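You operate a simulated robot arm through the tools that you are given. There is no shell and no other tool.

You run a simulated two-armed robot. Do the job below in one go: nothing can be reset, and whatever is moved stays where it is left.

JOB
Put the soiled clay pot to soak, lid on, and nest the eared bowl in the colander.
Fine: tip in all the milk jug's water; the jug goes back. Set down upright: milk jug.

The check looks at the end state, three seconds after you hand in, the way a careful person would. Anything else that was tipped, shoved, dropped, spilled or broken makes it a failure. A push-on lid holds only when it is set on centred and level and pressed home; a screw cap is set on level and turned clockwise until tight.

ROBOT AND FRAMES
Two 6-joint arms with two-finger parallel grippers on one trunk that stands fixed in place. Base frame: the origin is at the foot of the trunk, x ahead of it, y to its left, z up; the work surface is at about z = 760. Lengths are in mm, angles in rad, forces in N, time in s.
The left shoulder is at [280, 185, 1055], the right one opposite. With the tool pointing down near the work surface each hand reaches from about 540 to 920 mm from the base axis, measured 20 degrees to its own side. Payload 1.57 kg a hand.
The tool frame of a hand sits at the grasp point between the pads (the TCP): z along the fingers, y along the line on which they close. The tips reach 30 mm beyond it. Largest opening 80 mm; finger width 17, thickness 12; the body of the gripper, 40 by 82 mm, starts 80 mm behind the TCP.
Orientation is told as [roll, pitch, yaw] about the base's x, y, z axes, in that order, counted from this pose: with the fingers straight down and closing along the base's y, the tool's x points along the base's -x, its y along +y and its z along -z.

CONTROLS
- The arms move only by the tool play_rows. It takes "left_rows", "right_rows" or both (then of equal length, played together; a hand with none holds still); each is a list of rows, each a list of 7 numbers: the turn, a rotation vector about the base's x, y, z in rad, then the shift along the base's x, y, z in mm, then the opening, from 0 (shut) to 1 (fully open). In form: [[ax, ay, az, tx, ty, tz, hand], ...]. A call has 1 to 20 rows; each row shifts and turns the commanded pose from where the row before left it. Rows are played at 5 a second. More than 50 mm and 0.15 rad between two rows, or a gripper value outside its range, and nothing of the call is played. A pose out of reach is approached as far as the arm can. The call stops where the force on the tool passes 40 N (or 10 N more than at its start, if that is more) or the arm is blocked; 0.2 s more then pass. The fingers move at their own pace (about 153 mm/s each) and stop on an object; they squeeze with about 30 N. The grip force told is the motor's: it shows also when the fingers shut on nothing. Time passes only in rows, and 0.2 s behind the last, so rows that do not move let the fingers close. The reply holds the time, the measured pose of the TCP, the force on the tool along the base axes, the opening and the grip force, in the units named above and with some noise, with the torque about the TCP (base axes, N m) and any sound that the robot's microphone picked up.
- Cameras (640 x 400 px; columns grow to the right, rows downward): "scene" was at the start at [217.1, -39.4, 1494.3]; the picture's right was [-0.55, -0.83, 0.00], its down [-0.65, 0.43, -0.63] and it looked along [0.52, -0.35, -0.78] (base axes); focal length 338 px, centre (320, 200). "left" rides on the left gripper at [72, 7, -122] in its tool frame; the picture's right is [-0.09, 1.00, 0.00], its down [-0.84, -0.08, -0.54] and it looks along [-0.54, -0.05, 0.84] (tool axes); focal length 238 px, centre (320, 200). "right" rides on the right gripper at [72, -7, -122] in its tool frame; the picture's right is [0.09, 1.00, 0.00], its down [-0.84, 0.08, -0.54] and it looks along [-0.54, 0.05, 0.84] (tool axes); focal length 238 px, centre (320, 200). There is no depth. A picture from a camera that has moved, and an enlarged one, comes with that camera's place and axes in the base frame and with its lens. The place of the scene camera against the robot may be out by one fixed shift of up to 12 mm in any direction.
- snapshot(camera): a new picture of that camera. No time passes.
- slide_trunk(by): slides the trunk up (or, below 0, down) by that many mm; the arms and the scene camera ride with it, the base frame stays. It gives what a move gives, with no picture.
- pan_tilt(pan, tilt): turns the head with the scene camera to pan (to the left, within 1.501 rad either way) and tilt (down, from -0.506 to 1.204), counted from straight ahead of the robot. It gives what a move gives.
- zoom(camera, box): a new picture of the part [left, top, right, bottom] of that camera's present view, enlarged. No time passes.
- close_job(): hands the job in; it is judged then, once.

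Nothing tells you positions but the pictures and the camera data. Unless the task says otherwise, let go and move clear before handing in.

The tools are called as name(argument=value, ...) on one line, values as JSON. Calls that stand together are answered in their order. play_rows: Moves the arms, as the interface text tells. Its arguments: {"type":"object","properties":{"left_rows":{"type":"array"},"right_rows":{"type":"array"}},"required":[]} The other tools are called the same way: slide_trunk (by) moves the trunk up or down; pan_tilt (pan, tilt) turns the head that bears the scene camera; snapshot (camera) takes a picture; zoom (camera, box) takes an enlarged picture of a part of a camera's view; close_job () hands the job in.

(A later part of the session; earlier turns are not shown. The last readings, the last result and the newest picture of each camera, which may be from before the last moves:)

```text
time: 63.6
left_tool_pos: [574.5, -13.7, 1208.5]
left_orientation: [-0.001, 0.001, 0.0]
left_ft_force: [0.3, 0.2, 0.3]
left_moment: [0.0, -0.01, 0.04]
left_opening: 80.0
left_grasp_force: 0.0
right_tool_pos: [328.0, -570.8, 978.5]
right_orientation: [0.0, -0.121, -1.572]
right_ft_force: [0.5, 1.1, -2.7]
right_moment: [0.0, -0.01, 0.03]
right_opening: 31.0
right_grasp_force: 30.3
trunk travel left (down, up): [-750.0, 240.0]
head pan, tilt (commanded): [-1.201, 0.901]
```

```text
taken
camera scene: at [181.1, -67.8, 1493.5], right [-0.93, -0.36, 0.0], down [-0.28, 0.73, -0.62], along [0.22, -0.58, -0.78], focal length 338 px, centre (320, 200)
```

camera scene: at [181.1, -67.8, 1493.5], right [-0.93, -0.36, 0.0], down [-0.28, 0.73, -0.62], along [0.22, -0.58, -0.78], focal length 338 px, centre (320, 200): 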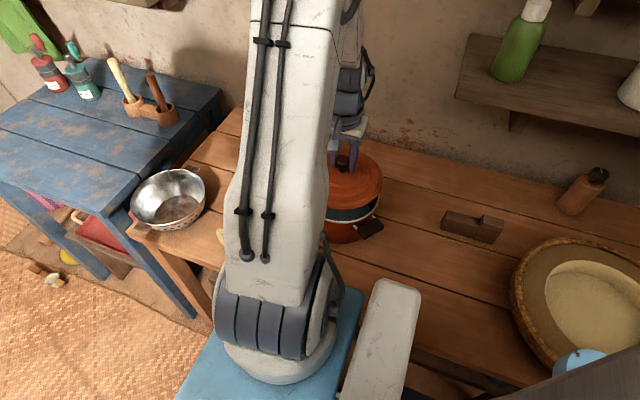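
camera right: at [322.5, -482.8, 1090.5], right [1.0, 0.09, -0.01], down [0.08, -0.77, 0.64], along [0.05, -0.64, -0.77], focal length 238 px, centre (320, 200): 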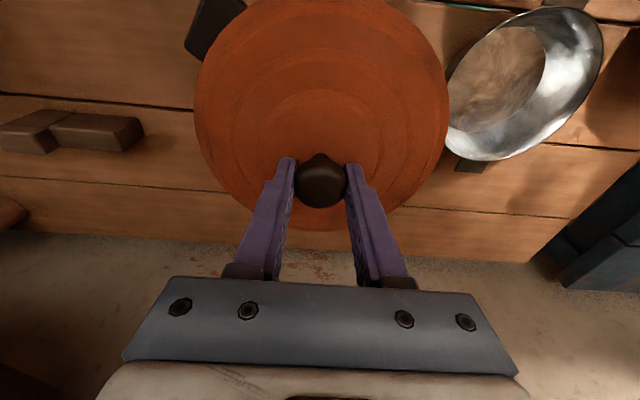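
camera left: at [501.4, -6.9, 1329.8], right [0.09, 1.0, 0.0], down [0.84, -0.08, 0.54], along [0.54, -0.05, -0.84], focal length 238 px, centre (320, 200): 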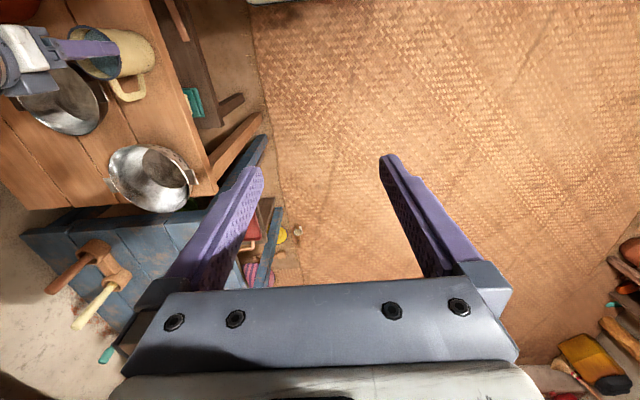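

The lid hovers over the pot. I'll bring the left hand over as a second eye, looking toward -y at the pot, staying clear of the right arm.

play_rows(left_rows=[[0, 0, -0.143, -6, -8, -18, 1], [0, 0, -0.143, -6, -8, -18, 1], [0, 0, -0.143, -6, -8, -18, 1], [0, 0, -0.143, -6, -8, -18, 1], [0, 0, -0.143, -6, -8, -18, 1], [0, 0, -0.143, -6, -8, -18, 1], [0, 0, -0.143, -6, -8, -18, 1], [0, 0, -0.143, -6, -8, -18, 1], [0, 0, -0.143, -6, -8, -18, 1], [0, 0, -0.143, -6, -8, -18, 1], [0, 0, -0.143, -6, -8, -18, 1], [0, 0, 0, 0, 0, 0, 1]])

snapshot(camera="left")

zoom(camera="scene", box=[290, 110, 430, 260])

```text
time: 66.2
left_tool_pos: [509.1, -103.7, 1010.4]
left_orientation: [0.0, 0.001, -1.575]
left_ft_force: [0.6, 0.1, 0.0]
left_moment: [0.0, 0.02, -0.02]
left_opening: 80.3
left_grasp_force: 0.0
right_tool_pos: [328.2, -570.5, 977.1]
right_orientation: [0.001, -0.119, -1.574]
right_ft_force: [-0.2, 0.3, -2.3]
right_moment: [0.0, 0.02, 0.03]
right_opening: 30.9
right_grasp_force: 30.1
trunk travel left (down, up): [-750.0, 240.0]
head pan, tilt (commanded): [-1.201, 0.901]
```

```text
taken
camera left: at [515.6, -31.8, 1131.2], right [1.0, -0.1, 0.0], down [-0.08, -0.84, 0.54], along [-0.05, -0.54, -0.84], focal length 238 px, centre (320, 200)
```

left: 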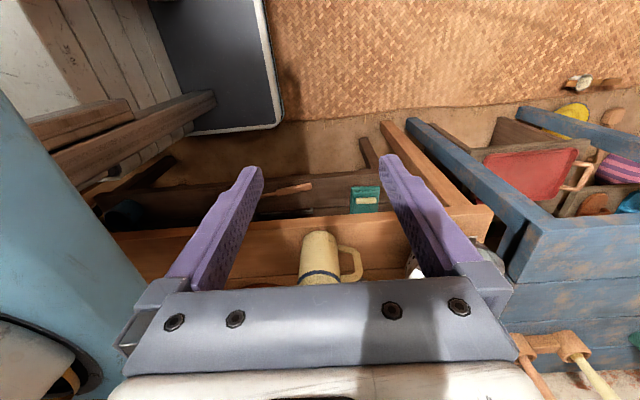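

```text
2.67 times, centred on (360, 185) of scene
camera zoom: at [181.2, -67.9, 1493.5], right [-0.93, -0.36, 0.0], down [-0.28, 0.73, -0.62], along [0.22, -0.58, -0.78], focal length 902 px, centre (213, 240)
```

zoom: 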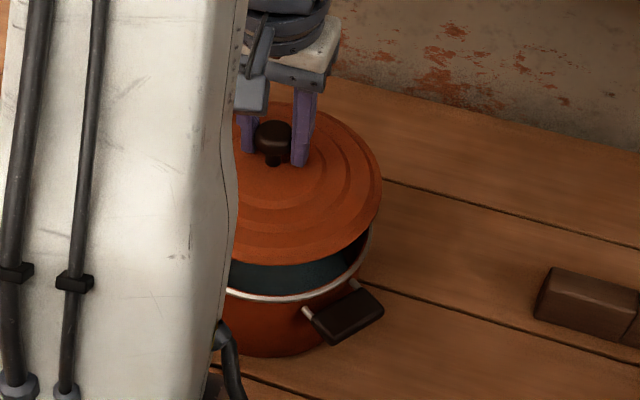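

The left eye's view is blocked by its own gripper, but the scene view shows lid and rim well. I'll zoom in tighter there to compare their centres.

zoom(camera="scene", box=[325, 135, 395, 245])

zoom(camera="right", box=[170, 0, 480, 240])

```text
3.64 times, centred on (360, 190) of scene
camera zoom: at [181.2, -67.9, 1493.5], right [-0.93, -0.36, 0.0], down [-0.28, 0.73, -0.62], along [0.22, -0.58, -0.78], focal length 1230 px, centre (174, 236)
```

zoom: 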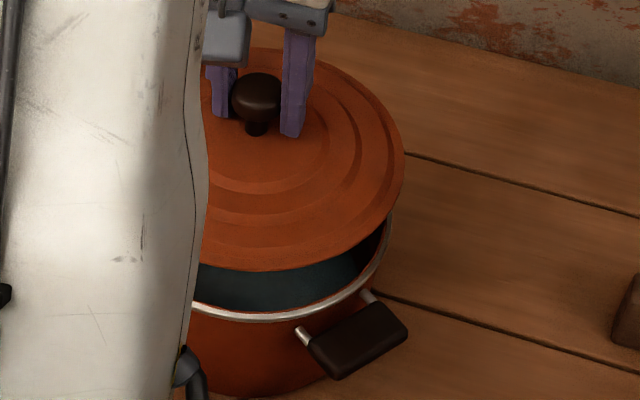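

```text
1.67 times, centred on (325, 120) of right
camera zoom: at [322.5, -483.1, 1090.4], right [1.0, 0.09, -0.01], down [0.08, -0.77, 0.64], along [0.05, -0.64, -0.77], focal length 397 px, centre (312, 333)
```

zoom: 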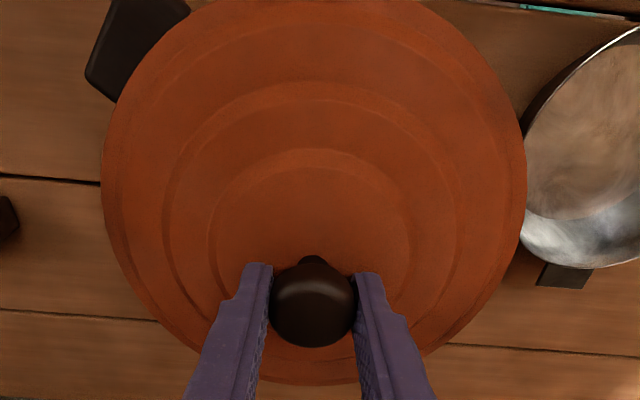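

Comparing both centres in the same view, the lid must go about 4–5 mm further in -y and 1 mm in -x. I'll correct and lower to about 13 mm above the rim.

play_rows(right_rows=[[0, 0, 0, -1, -4.5, 0, 0], [0, 0, 0, 0, 0, -10, 0], [0, 0, 0, 0, 0, -12, 0], [0, 0, 0, 0, 0, -10, 0], [0, 0, 0, 0, 0, 0, 0]])

zoom(camera="scene", box=[325, 135, 395, 245])

snapshot(camera="right")

```text
time: 67.4
left_tool_pos: [508.3, -103.6, 1010.7]
left_orientation: [-0.001, 0.0, -1.572]
left_ft_force: [-0.9, 0.5, -0.2]
left_moment: [0.01, 0.0, 0.0]
left_opening: 80.0
left_grasp_force: 0.1
right_tool_pos: [327.3, -574.4, 944.8]
right_orientation: [0.001, -0.12, -1.574]
right_ft_force: [0.6, -0.5, -2.8]
right_moment: [0.03, 0.02, 0.01]
right_opening: 31.0
right_grasp_force: 30.1
trunk travel left (down, up): [-750.0, 240.0]
head pan, tilt (commanded): [-1.201, 0.901]
```

```text
3.64 times, centred on (360, 190) of scene
camera zoom: at [181.2, -67.9, 1493.5], right [-0.93, -0.36, 0.0], down [-0.28, 0.73, -0.62], along [0.22, -0.58, -0.78], focal length 1230 px, centre (174, 236)
```

zoom: 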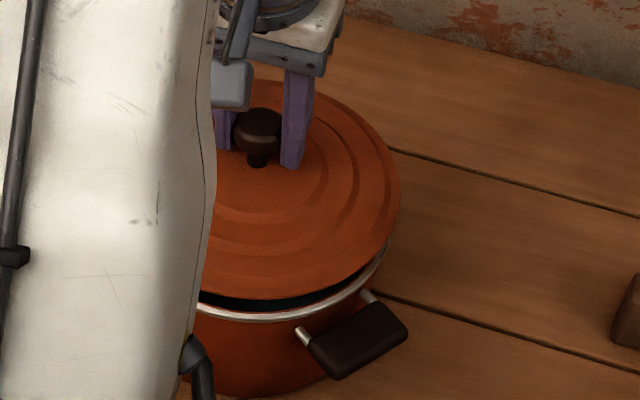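

```text
taken
camera right: at [321.3, -487.6, 1057.2], right [1.0, 0.09, -0.01], down [0.08, -0.77, 0.64], along [0.05, -0.64, -0.77], focal length 238 px, centre (320, 200)
```

right: 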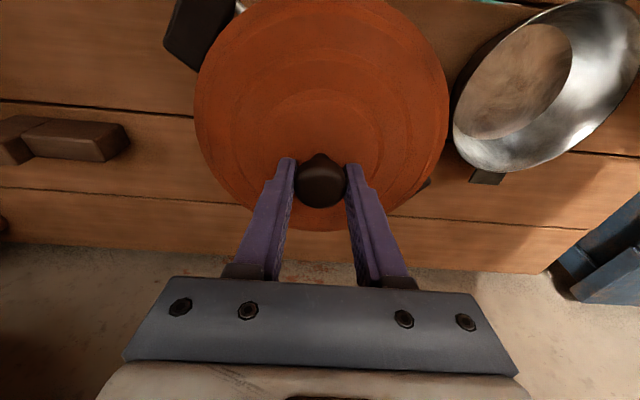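

The lid is about 13 mm above the rim and nearly centred. A tighter zoom to check the rim fit.

zoom(camera="scene", box=[325, 175, 395, 230])

zoom(camera="right", box=[150, 0, 480, 240])

```text
7.27 times, centred on (360, 202) of scene
camera zoom: at [181.2, -67.9, 1493.5], right [-0.93, -0.36, 0.0], down [-0.28, 0.73, -0.62], along [0.22, -0.58, -0.78], focal length 2460 px, centre (29, 182)
```

zoom: 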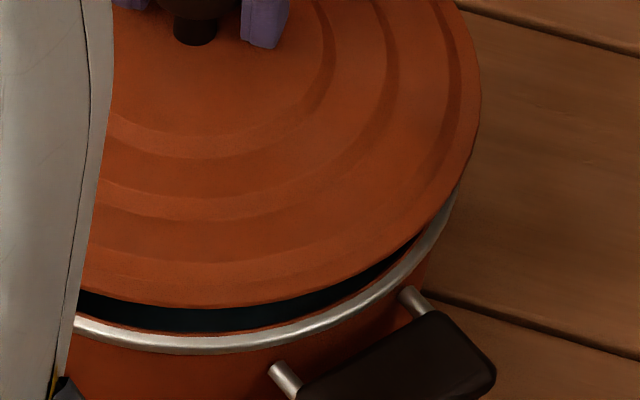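

```text
1.67 times, centred on (315, 120) of right
camera zoom: at [321.3, -487.6, 1057.2], right [1.0, 0.09, -0.01], down [0.08, -0.77, 0.64], along [0.05, -0.64, -0.77], focal length 397 px, centre (328, 333)
```

zoom: 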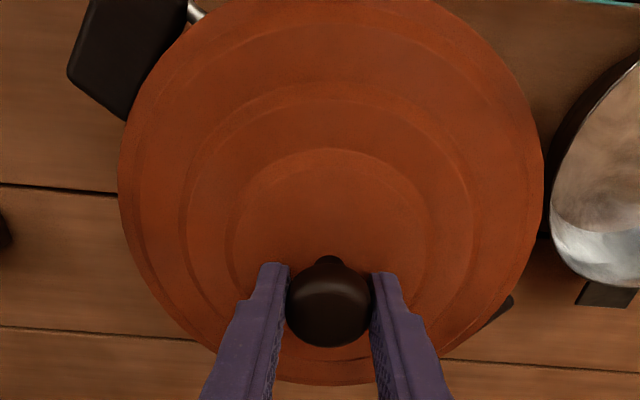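

Lid and rim edges coincide within about 1–2 mm. I'll lower gently and watch the force.

play_rows(right_rows=[[0, 0, 0, 0, -0.5, -5, 0], [0, 0, 0, 0, 0, -4, 0], [0, 0, 0, 0, 0, -2, 0], [0, 0, 0, 0, 0, -2, 0], [0, 0, 0, 0, 0, 0, 0]])

zoom(camera="scene", box=[325, 155, 395, 230])

```text
time: 68.6
left_tool_pos: [510.0, -102.4, 1011.1]
left_orientation: [-0.001, 0.0, -1.573]
left_ft_force: [-0.3, 0.6, 0.0]
left_moment: [-0.01, 0.04, 0.01]
left_opening: 80.1
left_grasp_force: 0.1
right_tool_pos: [327.0, -574.6, 932.6]
right_orientation: [0.001, -0.12, -1.573]
right_ft_force: [-0.8, 4.5, 10.8]
right_moment: [-0.79, 0.25, -0.03]
right_opening: 31.1
right_grasp_force: 29.9
trunk travel left (down, up): [-750.0, 240.0]
head pan, tilt (commanded): [-1.201, 0.901]
```

```text
5.33 times, centred on (360, 192) of scene
camera zoom: at [180.9, -67.1, 1493.6], right [-0.93, -0.36, 0.0], down [-0.28, 0.73, -0.62], along [0.22, -0.58, -0.78], focal length 1804 px, centre (107, 240)
```

zoom: 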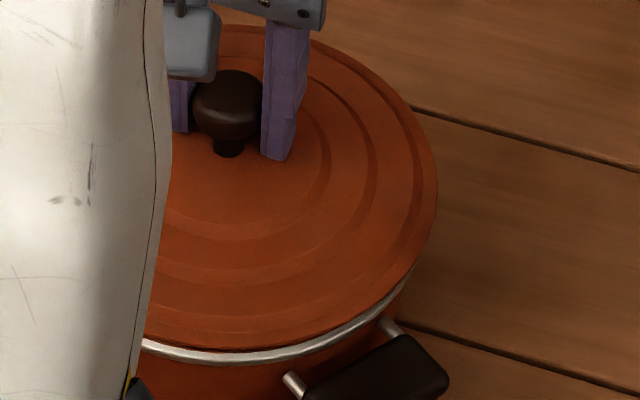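

Contact is felt at the lid's far (-y) side, pushing it toward +y, so the lid's plug touches the far rim. I'll lift slightly, shift +2 mm in y, and try again.

play_rows(right_rows=[[0, 0, 0, 0, 0, 3, 0], [0, 0, 0, 0.3, 2, 0, 0], [0, 0, 0, 0, 0, -2, 0], [0, 0, 0, 0, 0, -1, 0], [0, 0, 0, 0, 0, -1, 0], [0, 0, 0, 0, 0, 0, 0]])

```text
time: 70.0
left_tool_pos: [509.6, -102.3, 1011.4]
left_orientation: [0.0, 0.001, -1.573]
left_ft_force: [0.0, 0.1, 0.2]
left_moment: [-0.01, -0.01, 0.0]
left_opening: 80.0
left_grasp_force: 0.1
right_tool_pos: [326.3, -572.5, 931.4]
right_orientation: [0.001, -0.12, -1.574]
right_ft_force: [-0.3, -0.3, -3.1]
right_moment: [0.02, 0.0, -0.04]
right_opening: 31.0
right_grasp_force: 30.3
trunk travel left (down, up): [-750.0, 240.0]
head pan, tilt (commanded): [-1.201, 0.901]
```

No contact now; continuing down.

play_rows(right_rows=[[0, 0, 0, 0, 0, -1, 0], [0, 0, 0, 0, 0, -1, 0], [0, 0, 0, 0, 0, -1, 0], [0, 0, 0, 0, 0, 0, 0]])

```text
time: 71.0
left_tool_pos: [508.8, -103.4, 1010.6]
left_orientation: [0.0, -0.001, -1.572]
left_ft_force: [1.3, -0.6, 0.1]
left_moment: [0.03, 0.05, -0.02]
left_opening: 80.0
left_grasp_force: 0.1
right_tool_pos: [327.0, -573.2, 928.9]
right_orientation: [0.001, -0.12, -1.573]
right_ft_force: [-0.3, 0.9, -1.6]
right_moment: [0.05, 0.02, -0.05]
right_opening: 31.0
right_grasp_force: 30.0
trunk travel left (down, up): [-750.0, 240.0]
head pan, tilt (commanded): [-1.201, 0.901]
```

play_rows(right_rows=[[0, 0, 0, 0, 0, -1, 0], [0, 0, 0, 0, 0, -1, 0], [0, 0, 0, 0, 0, 0, 0]])

zoom(camera="scene", box=[325, 155, 395, 230])

```text
time: 71.8
left_tool_pos: [509.4, -102.6, 1010.4]
left_orientation: [-0.001, 0.0, -1.572]
left_ft_force: [0.0, -1.0, -0.4]
left_moment: [-0.01, 0.02, -0.02]
left_opening: 80.0
left_grasp_force: 0.0
right_tool_pos: [327.0, -573.2, 926.7]
right_orientation: [0.001, -0.119, -1.573]
right_ft_force: [0.9, 1.2, 1.9]
right_moment: [0.35, -0.18, -0.07]
right_opening: 31.0
right_grasp_force: 29.5
trunk travel left (down, up): [-750.0, 240.0]
head pan, tilt (commanded): [-1.201, 0.901]
```

```text
5.33 times, centred on (360, 192) of scene
camera zoom: at [181.1, -67.6, 1493.5], right [-0.93, -0.36, 0.0], down [-0.28, 0.73, -0.62], along [0.22, -0.58, -0.78], focal length 1804 px, centre (107, 240)
```

zoom: 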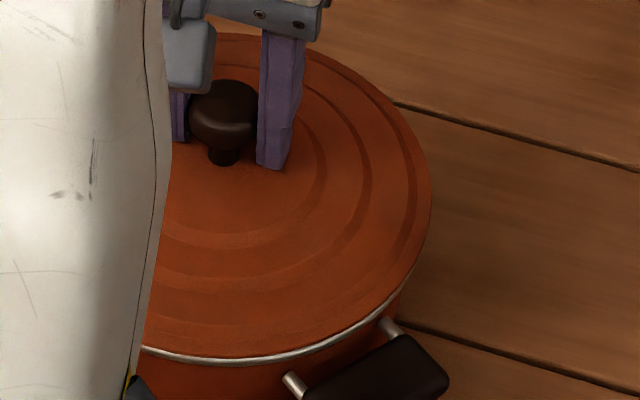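

The plug has entered; light contact on the near side now. I'll press on in 1 mm steps.

play_rows(right_rows=[[0, 0, 0, 0, 0, -1, 0], [0, 0, 0, 0, 0, -1, 0], [0, 0, 0, 0, 0, 0, 0]])

zoom(camera="scene", box=[325, 155, 395, 230])

```text
time: 72.6
left_tool_pos: [509.0, -103.0, 1011.0]
left_orientation: [0.001, 0.0, -1.573]
left_ft_force: [0.5, -0.2, -0.3]
left_moment: [0.0, 0.03, -0.02]
left_opening: 80.0
left_grasp_force: 0.0
right_tool_pos: [327.0, -574.3, 923.4]
right_orientation: [0.001, -0.122, -1.574]
right_ft_force: [2.8, -1.7, 9.0]
right_moment: [0.82, 0.0, -0.14]
right_opening: 31.1
right_grasp_force: 29.9
trunk travel left (down, up): [-750.0, 240.0]
head pan, tilt (commanded): [-1.201, 0.901]
```

```text
5.33 times, centred on (360, 192) of scene
camera zoom: at [181.1, -67.6, 1493.5], right [-0.93, -0.36, 0.0], down [-0.28, 0.73, -0.62], along [0.22, -0.58, -0.78], focal length 1804 px, centre (107, 240)
```

zoom: 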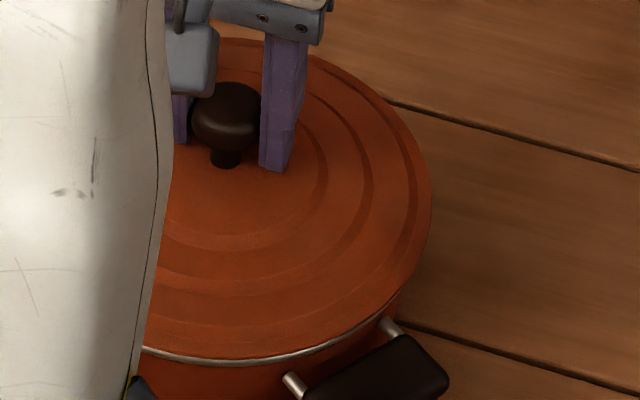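

play_rows(right_rows=[[0, 0, 0, 0, 0, -1, 0], [0, 0, 0, 0, 0, -1, 0], [0, 0, 0, 0, 0, 0, 0]])

zoom(camera="scene", box=[325, 155, 395, 230])

```text
time: 73.4
left_tool_pos: [508.5, -102.4, 1010.3]
left_orientation: [0.0, 0.0, -1.572]
left_ft_force: [-0.4, 0.4, 0.6]
left_moment: [0.02, -0.01, -0.03]
left_opening: 79.9
left_grasp_force: 0.0
right_tool_pos: [326.2, -573.3, 923.9]
right_orientation: [0.001, -0.124, -1.575]
right_ft_force: [1.1, -0.9, 23.9]
right_moment: [-0.02, 0.0, -0.13]
right_opening: 31.1
right_grasp_force: 29.8
trunk travel left (down, up): [-750.0, 240.0]
head pan, tilt (commanded): [-1.201, 0.901]
```

```text
5.33 times, centred on (360, 192) of scene
camera zoom: at [180.7, -66.8, 1493.8], right [-0.93, -0.36, 0.0], down [-0.28, 0.73, -0.62], along [0.22, -0.58, -0.78], focal length 1804 px, centre (107, 240)
```

zoom: 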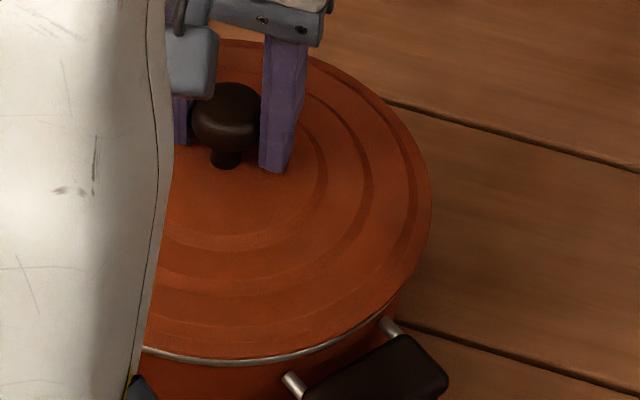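

The lid now bears evenly (24 N, no moment). I'll press a little harder to make sure it's home.

play_rows(right_rows=[[0, 0, 0, 0, 0, -0.7, 0], [0, 0, 0, 0, 0, -0.5, 0], [0, 0, 0, 0, 0, 0, 0]])

```text
time: 74.2
left_tool_pos: [507.7, -103.5, 1010.7]
left_orientation: [0.0, -0.001, -1.572]
left_ft_force: [0.6, -0.7, 0.1]
left_moment: [0.0, -0.04, 0.05]
left_opening: 80.1
left_grasp_force: 0.0
right_tool_pos: [326.5, -574.4, 923.5]
right_orientation: [0.002, -0.126, -1.574]
right_ft_force: [-0.7, 5.7, 20.4]
right_moment: [0.43, 0.09, -0.05]
right_opening: 31.0
right_grasp_force: 30.4
trunk travel left (down, up): [-750.0, 240.0]
head pan, tilt (commanded): [-1.201, 0.901]
stopped in row 3 (right hand): the force on the tool passed its limit at 40 N (the readings are from after the stop); the commanded pose is now the measured one
```

The press reached the 40 N limit, so the lid is home. I'll relieve the load slightly, look, then release the knob.

play_rows(right_rows=[[0, 0, 0, 0, 0, 0.5, 0], [0, 0, 0, 0, 0, 0, 0]])

snapshot(camera="right")

zoom(camera="scene", box=[310, 135, 410, 245])

```text
time: 74.8
left_tool_pos: [508.2, -103.0, 1009.4]
left_orientation: [0.0, -0.001, -1.573]
left_ft_force: [0.5, 1.0, 0.5]
left_moment: [0.0, -0.01, 0.0]
left_opening: 79.6
left_grasp_force: 0.0
right_tool_pos: [326.8, -573.6, 923.9]
right_orientation: [0.001, -0.124, -1.574]
right_ft_force: [-3.4, 8.1, 15.3]
right_moment: [-0.26, 0.01, -0.13]
right_opening: 30.9
right_grasp_force: 30.1
trunk travel left (down, up): [-750.0, 240.0]
head pan, tilt (commanded): [-1.201, 0.901]
```

```text
taken
camera right: at [321.2, -486.8, 1035.9], right [1.0, 0.09, -0.01], down [0.07, -0.76, 0.64], along [0.05, -0.64, -0.77], focal length 238 px, centre (320, 200)
```

right: 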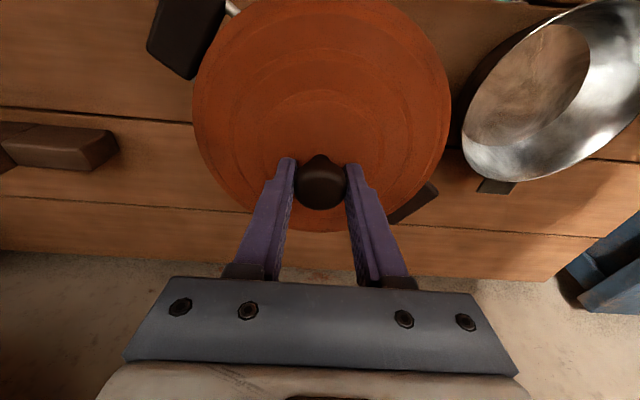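

```text
3.64 times, centred on (360, 190) of scene
camera zoom: at [180.6, -66.7, 1493.6], right [-0.93, -0.36, 0.0], down [-0.28, 0.73, -0.62], along [0.22, -0.58, -0.78], focal length 1230 px, centre (174, 236)
```

zoom: 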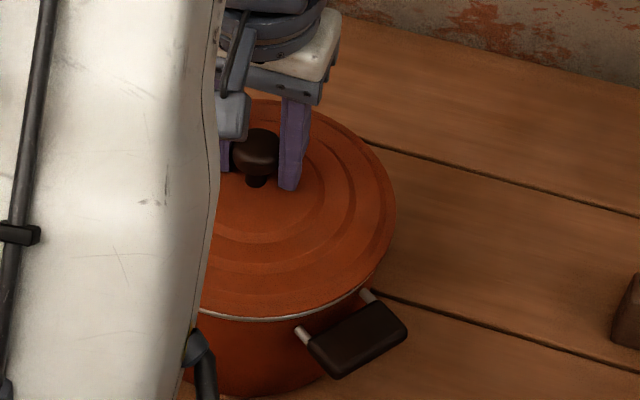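

play_rows(right_rows=[[0, 0, 0, 0, 0.5, 0.7, 0], [0, 0, 0, 0, 0, 0, 0.5], [0, 0, 0, 0, 0, 0, 0.8], [0, 0, 0, 0, 0, 0, 0.8], [0, 0, 0, 0, 0, 10, 0.8], [0, 0, 0, 0, 0, 20, 0.8], [0, 0, 0, 0, 0, 25, 0.8], [0, 0, 0, 0, 0, 25, 0.8], [0, 0, 0, 0, 0, 0, 0.8]])

snapshot(camera="right")

zoom(camera="scene", box=[310, 135, 410, 245])

```text
time: 76.8
left_tool_pos: [509.8, -103.7, 1010.8]
left_orientation: [0.0, 0.0, -1.572]
left_ft_force: [-0.4, 0.0, 0.5]
left_moment: [0.0, 0.0, 0.0]
left_opening: 79.8
left_grasp_force: 0.2
right_tool_pos: [328.4, -574.1, 1001.7]
right_orientation: [0.004, -0.124, -1.574]
right_ft_force: [-0.7, 0.5, 0.0]
right_moment: [0.0, 0.0, -0.04]
right_opening: 63.9
right_grasp_force: 0.2
trunk travel left (down, up): [-750.0, 240.0]
head pan, tilt (commanded): [-1.201, 0.901]
```

```text
taken
camera right: at [323.1, -486.6, 1114.6], right [1.0, 0.09, -0.01], down [0.07, -0.76, 0.64], along [0.05, -0.64, -0.77], focal length 238 px, centre (320, 200)
```

right: 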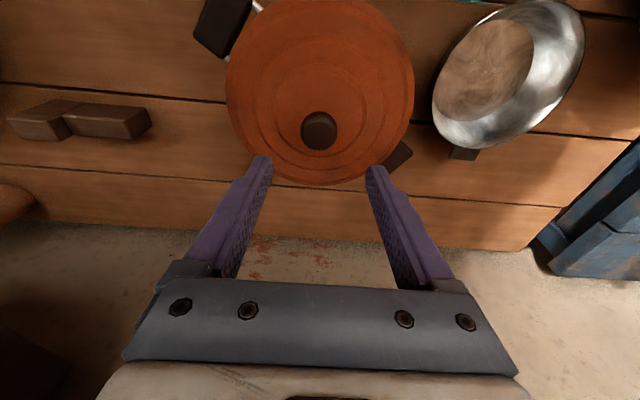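

```text
3.64 times, centred on (360, 190) of scene
camera zoom: at [181.0, -67.5, 1493.5], right [-0.93, -0.36, 0.0], down [-0.28, 0.73, -0.62], along [0.22, -0.58, -0.78], focal length 1230 px, centre (174, 236)
```

zoom: 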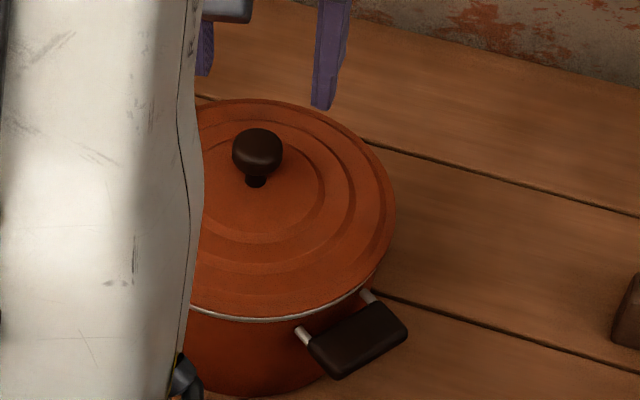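

The lid sits centred with only a sliver of the rim showing. To check it's level and home I'll tilt the left hand so its camera gets a flat side view of the pot.

play_rows(left_rows=[[-0.13, 0, 0, 0, 0, 0, 1], [-0.13, 0, 0, 0, 0, 0, 1], [-0.13, 0, 0, 0, 0, 0, 1], [-0.13, 0, 0, 0, 0, 0, 1], [-0.13, 0, 0, 0, 0, 0, 1], [-0.13, 0, 0, 0, 0, 0, 1], [0, 0, 0, 0, 0, 0, 1]])

snapshot(camera="left")

```text
time: 78.5
left_tool_pos: [509.4, -103.7, 1010.1]
left_orientation: [0.002, -0.783, -1.575]
left_ft_force: [-0.4, -0.5, 0.5]
left_moment: [-0.04, 0.0, 0.01]
left_opening: 79.8
left_grasp_force: 0.0
right_tool_pos: [329.6, -574.3, 1002.5]
right_orientation: [-0.002, -0.125, -1.572]
right_ft_force: [-0.3, -1.3, 0.1]
right_moment: [0.02, -0.01, 0.01]
right_opening: 64.1
right_grasp_force: 0.0
trunk travel left (down, up): [-750.0, 240.0]
head pan, tilt (commanded): [-1.201, 0.901]
```

```text
taken
camera left: at [515.4, 34.0, 1045.7], right [1.0, -0.07, 0.07], down [-0.08, -0.21, 0.97], along [-0.05, -0.97, -0.22], focal length 238 px, centre (320, 200)
```

left: 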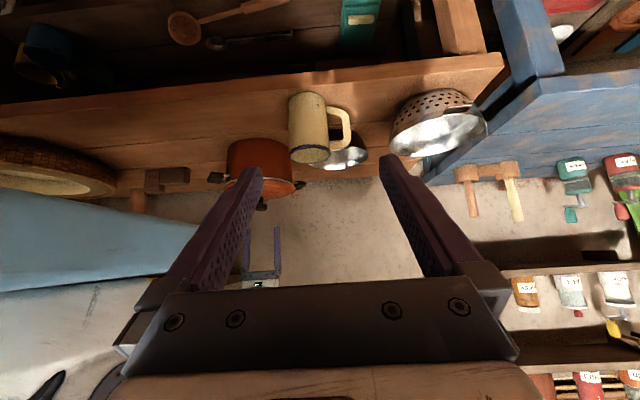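

zoom(camera="left", box=[200, 120, 310, 220])

zoom(camera="left", box=[280, 70, 500, 190])

```text
4.00 times, centred on (255, 170) of left
camera zoom: at [515.4, 34.0, 1045.7], right [1.0, -0.07, 0.07], down [-0.08, -0.21, 0.97], along [-0.05, -0.97, -0.22], focal length 953 px, centre (580, 320)
```

zoom: 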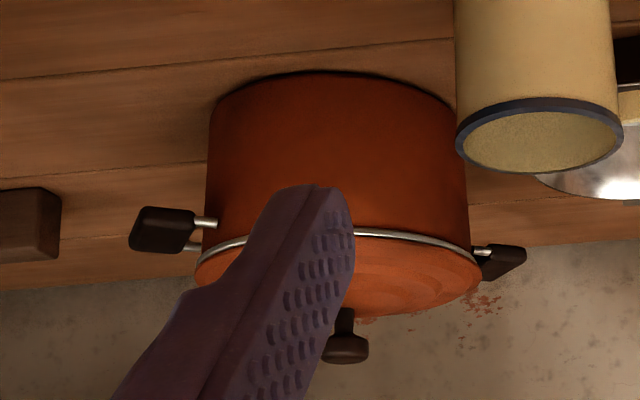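

```text
2.91 times, centred on (390, 130) of left
camera zoom: at [515.4, 34.0, 1045.7], right [1.0, -0.07, 0.07], down [-0.08, -0.21, 0.97], along [-0.05, -0.97, -0.22], focal length 693 px, centre (116, 404)
```

zoom: 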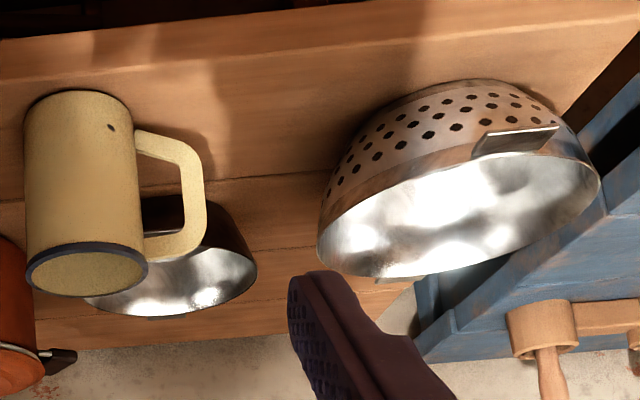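

The side view shows the lid level and flush on the rim all along. Next is the bowl: I'll move the right hand over toward it, levelling the tool and turning to yaw -45°, to measure bowl and colander.

play_rows(right_rows=[[0.062, 0, 0, 0, 0, 15, 0.8], [0.062, 0, 0, 2, 2, 10, 0.8], [0, 0, 0.1, 13, 12, 0, 0.8], [0, 0, 0.1, 13, 12, 0, 0.8], [0, 0, 0.1, 13, 12, 0, 0.8], [0, 0, 0.1, 13, 12, 0, 0.8], [0, 0, 0.1, 13, 12, 0, 0.8], [0, 0, 0.1, 13, 12, 0, 0.8], [0, 0, 0.1, 13, 12, 0, 0.8], [0, 0, 0.085, 13, 12, 0, 0.8], [0, 0, 0, 13, 10, -10, 0.8], [0, 0, 0, 0, 0, 0, 0.8]])

snapshot(camera="right")

snapshot(camera="scene")

```text
time: 81.0
left_tool_pos: [508.5, -104.0, 1010.2]
left_orientation: [0.003, -0.78, -1.574]
left_ft_force: [-0.2, 0.3, 0.0]
left_moment: [0.01, -0.02, -0.02]
left_opening: 80.0
left_grasp_force: 0.0
right_tool_pos: [446.3, -466.8, 1018.2]
right_orientation: [0.001, -0.002, -0.789]
right_ft_force: [-0.2, 0.5, 0.3]
right_moment: [-0.02, -0.01, 0.0]
right_opening: 63.9
right_grasp_force: 0.0
trunk travel left (down, up): [-750.0, 240.0]
head pan, tilt (commanded): [-1.201, 0.901]
```

```text
taken
camera right: at [392.1, -419.8, 1140.4], right [0.64, 0.77, 0.0], down [0.64, -0.54, 0.54], along [0.42, -0.35, -0.84], focal length 238 px, centre (320, 200)
```

right: 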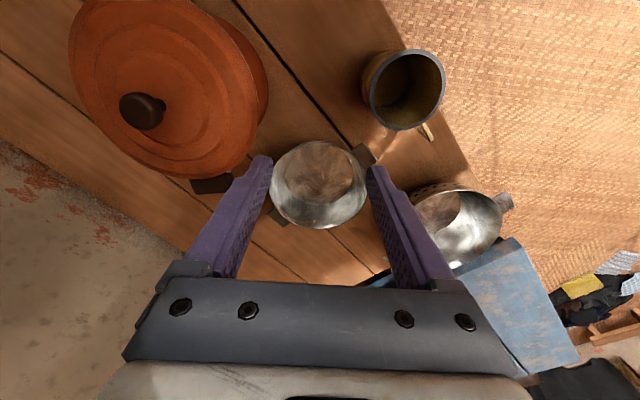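

```text
taken
camera scene: at [181.2, -67.6, 1493.5], right [-0.93, -0.36, 0.0], down [-0.28, 0.73, -0.62], along [0.22, -0.58, -0.78], focal length 338 px, centre (320, 200)
```

scene: 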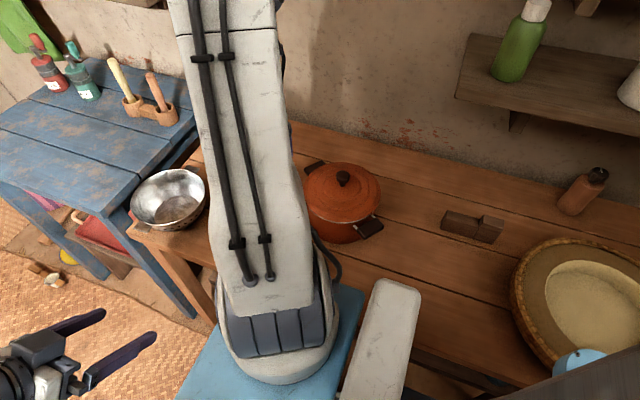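

Good view of the bowl. Zooming for measurements, and checking the pot from the scene camera.

zoom(camera="right", box=[250, 120, 390, 240])

zoom(camera="scene", box=[280, 140, 410, 260])

zoom(camera="scene", box=[110, 140, 230, 260])

```text
3.33 times, centred on (320, 180) of right
camera zoom: at [392.1, -419.8, 1140.4], right [0.64, 0.77, 0.0], down [0.64, -0.54, 0.54], along [0.42, -0.35, -0.84], focal length 794 px, centre (320, 267)
```

zoom: 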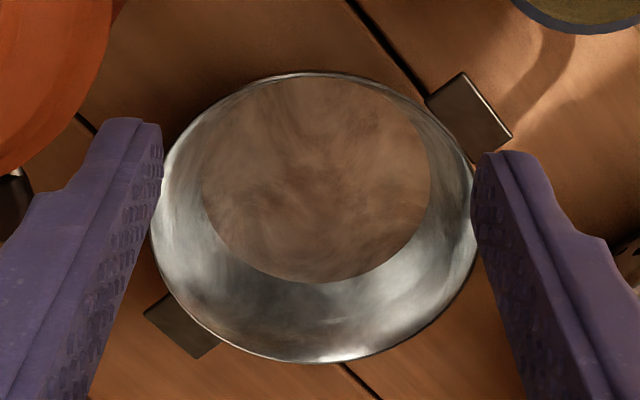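

```text
3.33 times, centred on (345, 200) of scene
camera zoom: at [181.2, -67.6, 1493.5], right [-0.93, -0.36, 0.0], down [-0.28, 0.73, -0.62], along [0.22, -0.58, -0.78], focal length 1128 px, centre (237, 200)
```

zoom: 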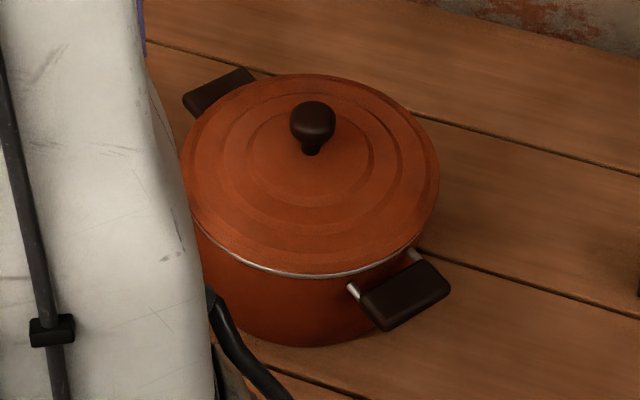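

```text
3.33 times, centred on (170, 200) of scene
camera zoom: at [181.2, -67.6, 1493.5], right [-0.93, -0.36, 0.0], down [-0.28, 0.73, -0.62], along [0.22, -0.58, -0.78], focal length 1128 px, centre (820, 200)
```

zoom: 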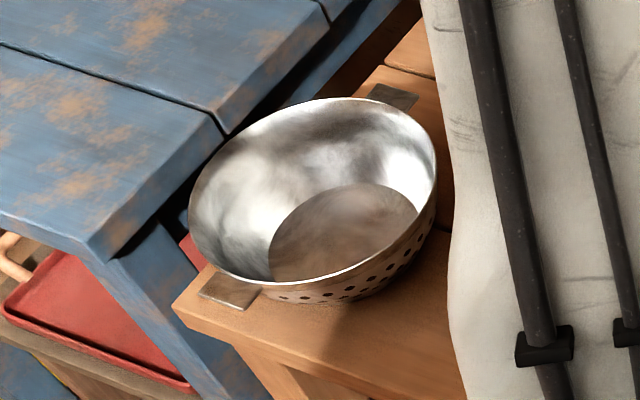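

The pot with its lid looks right. I'll use the left camera's flat side view to get the bowl's and colander's heights and wall slope.

zoom(camera="left", box=[280, 100, 380, 190])

zoom(camera="left", box=[370, 70, 500, 180])

```text
4.44 times, centred on (330, 145) of left
camera zoom: at [515.5, 33.8, 1045.9], right [1.0, -0.07, 0.07], down [-0.08, -0.21, 0.97], along [-0.05, -0.97, -0.22], focal length 1059 px, centre (276, 444)
```

zoom: 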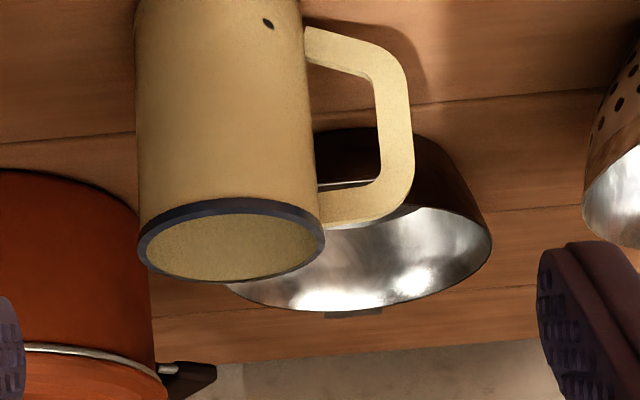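

```text
3.64 times, centred on (435, 125) of left
camera zoom: at [515.5, 33.8, 1045.9], right [1.0, -0.07, 0.07], down [-0.08, -0.21, 0.97], along [-0.05, -0.97, -0.22], focal length 867 px, centre (-98, 473)
```

zoom: 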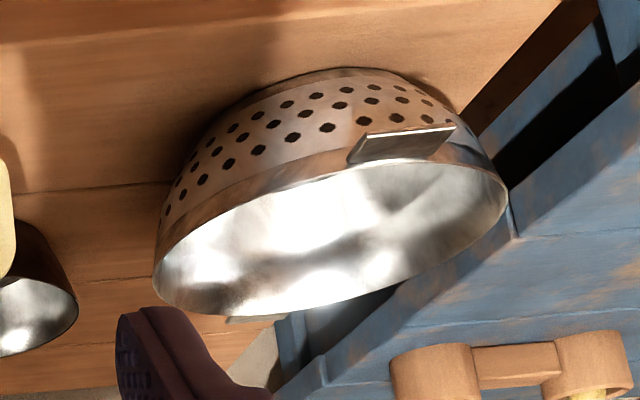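

Estimates: bowl rim z about 815, radius about 80, base radius about 60; colander rim z about 826, radius about 93. I need the colander centre more exactly, so I'll hover to look at it squarely.

play_rows(right_rows=[[0, 0, 0, 20, 12, 0, 0.8], [0, 0, 0, 20, 12, 0, 0.8], [0, 0, 0, 20, 12, 0, 0.8], [0, 0, 0, 20, 12, 0, 0.8], [0, 0, 0, 20, 12, 0, 0.8], [0, 0, 0, 20, 12, 0, 0.8], [0, 0, 0, 20, 12, 0, 0.8], [0, 0, 0, 20, 12, 0, 0.8], [0, 0, 0, 20, 12, -5, 0.8], [0, 0, 0, 20, 12, -10, 0.8], [0, 0, 0, 0, 0, 0, 0.8]])

snapshot(camera="right")

zoom(camera="right", box=[240, 60, 420, 240])

```text
time: 83.5
left_tool_pos: [508.6, -102.5, 1011.7]
left_orientation: [0.002, -0.78, -1.575]
left_ft_force: [-0.3, -0.4, -0.4]
left_moment: [0.02, 0.03, -0.04]
left_opening: 79.9
left_grasp_force: 0.0
right_tool_pos: [647.3, -347.0, 1004.7]
right_orientation: [0.001, 0.0, -0.789]
right_ft_force: [-0.4, 0.7, -0.2]
right_moment: [0.02, -0.04, -0.02]
right_opening: 64.0
right_grasp_force: 0.0
trunk travel left (down, up): [-750.0, 240.0]
head pan, tilt (commanded): [-1.201, 0.901]
```

```text
taken
camera right: at [592.2, -299.9, 1126.8], right [0.64, 0.77, 0.0], down [0.64, -0.54, 0.54], along [0.42, -0.35, -0.84], focal length 238 px, centre (320, 200)
```

right: 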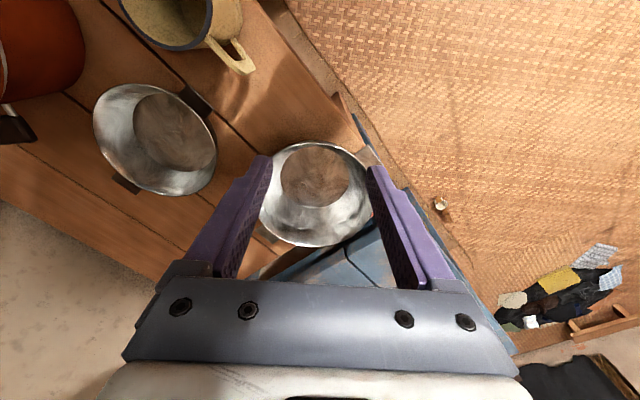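

```text
2.22 times, centred on (330, 150) of right
camera zoom: at [592.2, -299.9, 1126.8], right [0.64, 0.77, 0.0], down [0.64, -0.54, 0.54], along [0.42, -0.35, -0.84], focal length 530 px, centre (298, 311)
```

zoom: 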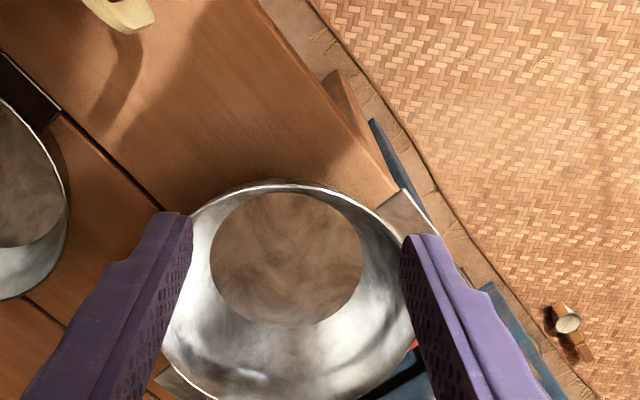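

zoom(camera="right", box=[240, 125, 400, 260])

zoom(camera="right", box=[80, 70, 240, 210])

```text
2.96 times, centred on (320, 192) of right
camera zoom: at [592.2, -299.9, 1126.8], right [0.64, 0.77, 0.0], down [0.64, -0.54, 0.54], along [0.42, -0.35, -0.84], focal length 706 px, centre (320, 222)
```

zoom: 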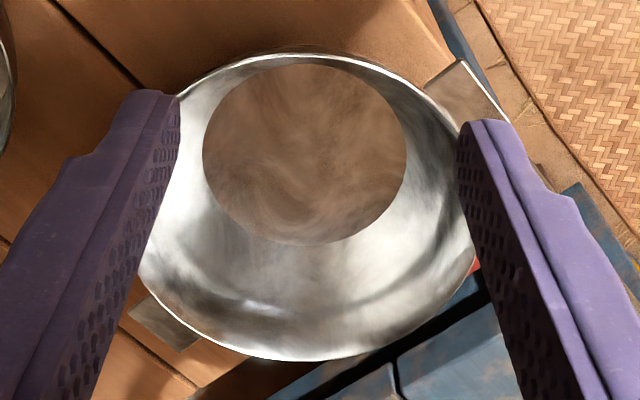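

```text
2.86 times, centred on (160, 140) of right
camera zoom: at [592.2, -299.9, 1126.8], right [0.64, 0.77, 0.0], down [0.64, -0.54, 0.54], along [0.42, -0.35, -0.84], focal length 681 px, centre (777, 371)
```

zoom: 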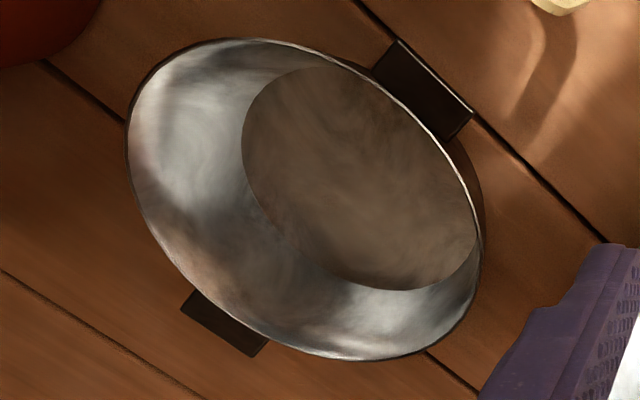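

Bowl fixed at centre (536.6, -544), rim radius about 80, z about 811. I'll get a second colander view from straight above for its height.

play_rows(right_rows=[[0, 0, 0, 20, -18, 0, 1], [0, 0, 0, 20, -18, 0, 1], [0, 0, 0, 20, -18, 0, 1], [0, 0, 0, 20, -18, 0, 1], [0, 0, 0, 10, -10, 0, 1], [0, 0, 0, 0, 0, 0, 1]])

snapshot(camera="right")

zoom(camera="right", box=[230, 40, 410, 190])

```text
time: 84.8
left_tool_pos: [508.4, -102.3, 1011.5]
left_orientation: [0.0, -0.781, -1.574]
left_ft_force: [0.0, -0.1, 0.6]
left_moment: [-0.01, 0.04, -0.02]
left_opening: 79.9
left_grasp_force: 0.1
right_tool_pos: [737.6, -429.1, 1005.2]
right_orientation: [0.0, 0.0, -0.789]
right_ft_force: [-0.9, -0.1, -0.7]
right_moment: [0.02, 0.01, 0.0]
right_opening: 79.9
right_grasp_force: 0.1
trunk travel left (down, up): [-750.0, 240.0]
head pan, tilt (commanded): [-1.201, 0.901]
```

```text
taken
camera right: at [683.0, -381.9, 1126.8], right [0.64, 0.77, 0.0], down [0.64, -0.54, 0.54], along [0.42, -0.35, -0.84], focal length 238 px, centre (320, 200)
```

right: 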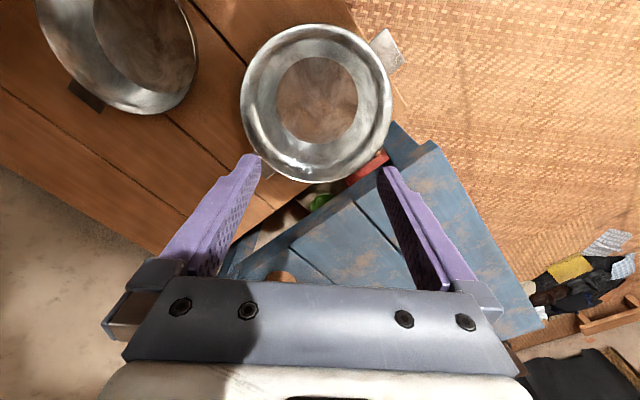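

```text
2.67 times, centred on (320, 115) of right
camera zoom: at [683.0, -381.9, 1126.8], right [0.64, 0.77, 0.0], down [0.64, -0.54, 0.54], along [0.42, -0.35, -0.84], focal length 636 px, centre (320, 427)
```

zoom: 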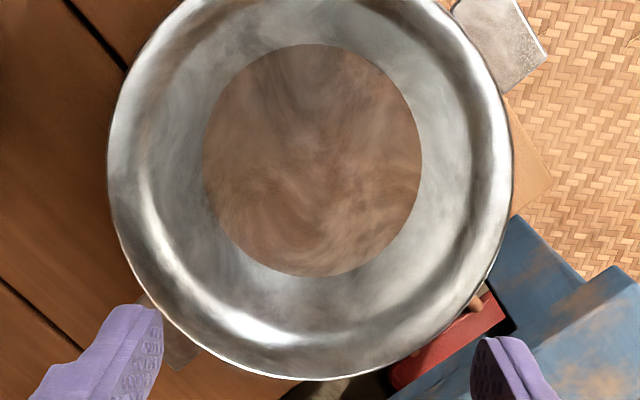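

Colander: centre about (735.7, -431), rim radius about 90, z about 834, floor radius about 59; the bowl's ears (at ±y, reaching radius about 97) should come to rest on its rim. I'll grip the bowl's rim on the +x side, between the ears, with the tool leaning to follow the wall; first a hover above that point.

play_rows(right_rows=[[0, 0, -0.13, -19, -19, -8, 0.5], [0, 0, -0.13, -19, -19, -8, 0.5], [0, 0, -0.13, -19, -19, -8, 0.5], [0, 0, -0.13, -20, -19, -8, 0.5], [0, 0, -0.13, -20, -19, -8, 0.5], [0, 0, -0.132, -20, -20, -8, 0.5], [0, 0.13, 0, 0, 0, -5, 0.5], [0, 0.13, 0, 0, 0, -5, 0.5], [0, 0, 0, 0, 0, 0, 0.5]])

snapshot(camera="right")

snapshot(camera="left")

```text
time: 86.8
left_tool_pos: [508.8, -102.4, 1010.3]
left_orientation: [0.002, -0.78, -1.575]
left_ft_force: [0.2, 0.0, 0.2]
left_moment: [0.0, 0.0, 0.01]
left_opening: 80.0
left_grasp_force: 0.0
right_tool_pos: [618.6, -544.5, 947.6]
right_orientation: [-0.262, -0.001, -1.57]
right_ft_force: [0.8, -0.4, 0.5]
right_moment: [-0.03, 0.02, 0.0]
right_opening: 40.2
right_grasp_force: 0.1
trunk travel left (down, up): [-750.0, 240.0]
head pan, tilt (commanded): [-1.201, 0.901]
```

```text
taken
camera right: at [646.0, -469.9, 1067.1], right [0.96, 0.09, -0.26], down [0.21, -0.84, 0.5], along [-0.17, -0.54, -0.82], focal length 238 px, centre (320, 200)
```

right: 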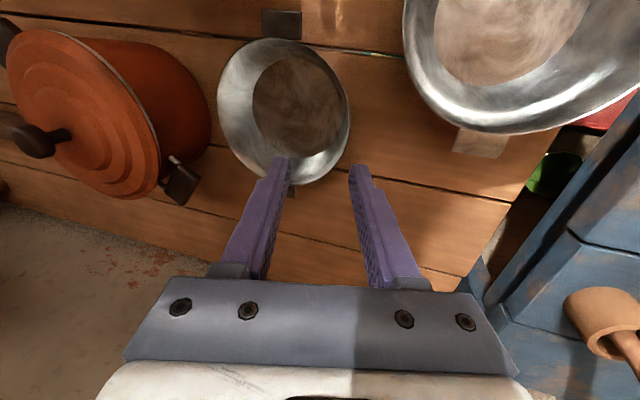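

```text
taken
camera left: at [515.6, 33.7, 1045.8], right [1.0, -0.07, 0.07], down [-0.08, -0.21, 0.97], along [-0.05, -0.97, -0.22], focal length 238 px, centre (320, 200)
```

left: 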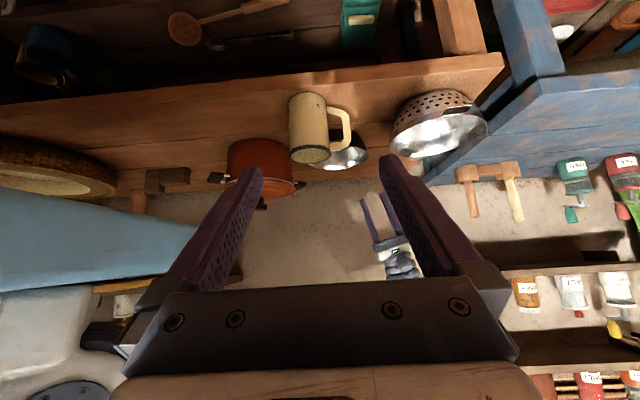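

The bowl's +x rim lies just below the fingertips. I'll zoom to check before descending.

zoom(camera="right", box=[200, 10, 380, 210])

```text
2.00 times, centred on (290, 110) of right
camera zoom: at [646.0, -469.9, 1067.1], right [0.96, 0.09, -0.26], down [0.21, -0.84, 0.5], along [-0.17, -0.54, -0.82], focal length 477 px, centre (380, 380)
```

zoom: 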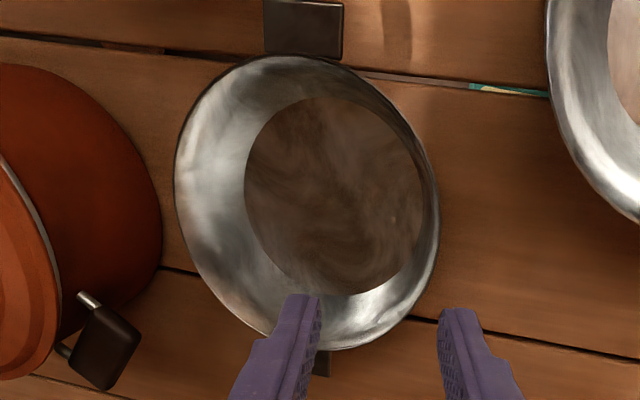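

Prediction and picture agree. Descending in steps to straddle the rim.

play_rows(right_rows=[[0, 0, 0, 0, 0, -25, 0.5], [0, 0, 0, 0, 0, -25, 0.5], [0, 0, 0, 0, 0, -25, 0.5], [0, 0, 0, 0, 0, -15, 0.5], [0, 0, 0, 0, 0, 0, 0.5]])

snapshot(camera="right")

zoom(camera="left", box=[280, 100, 420, 220])

```text
time: 88.0
left_tool_pos: [507.8, -102.7, 1011.6]
left_orientation: [0.001, -0.78, -1.573]
left_ft_force: [0.4, -0.6, -0.3]
left_moment: [-0.03, 0.02, -0.02]
left_opening: 79.9
left_grasp_force: 0.0
right_tool_pos: [619.5, -543.7, 856.2]
right_orientation: [-0.259, 0.0, -1.571]
right_ft_force: [-0.6, -0.8, -0.8]
right_moment: [0.0, -0.01, 0.01]
right_opening: 40.2
right_grasp_force: 0.1
trunk travel left (down, up): [-750.0, 240.0]
head pan, tilt (commanded): [-1.201, 0.901]
```

```text
taken
camera right: at [645.3, -470.7, 976.6], right [0.96, 0.09, -0.26], down [0.21, -0.84, 0.5], along [-0.17, -0.54, -0.82], focal length 238 px, centre (320, 200)
```

right: 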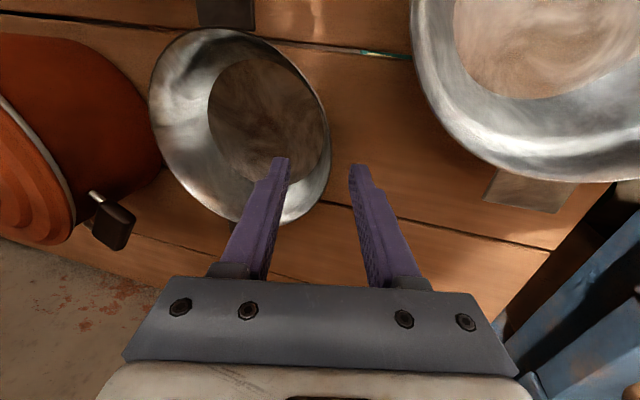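

```text
3.33 times, centred on (350, 160) of left
camera zoom: at [515.4, 33.8, 1045.9], right [1.0, -0.07, 0.07], down [-0.08, -0.21, 0.97], along [-0.05, -0.97, -0.22], focal length 794 px, centre (220, 333)
```

zoom: 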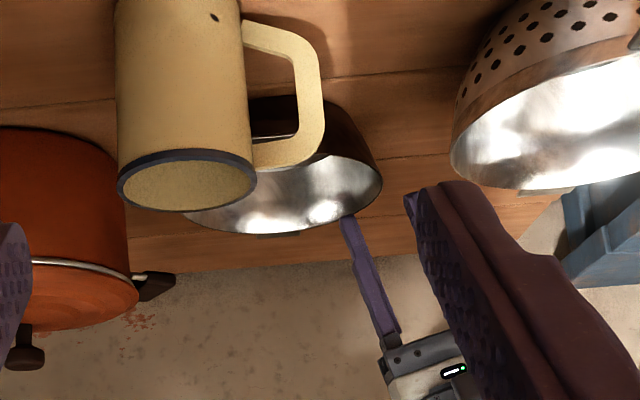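

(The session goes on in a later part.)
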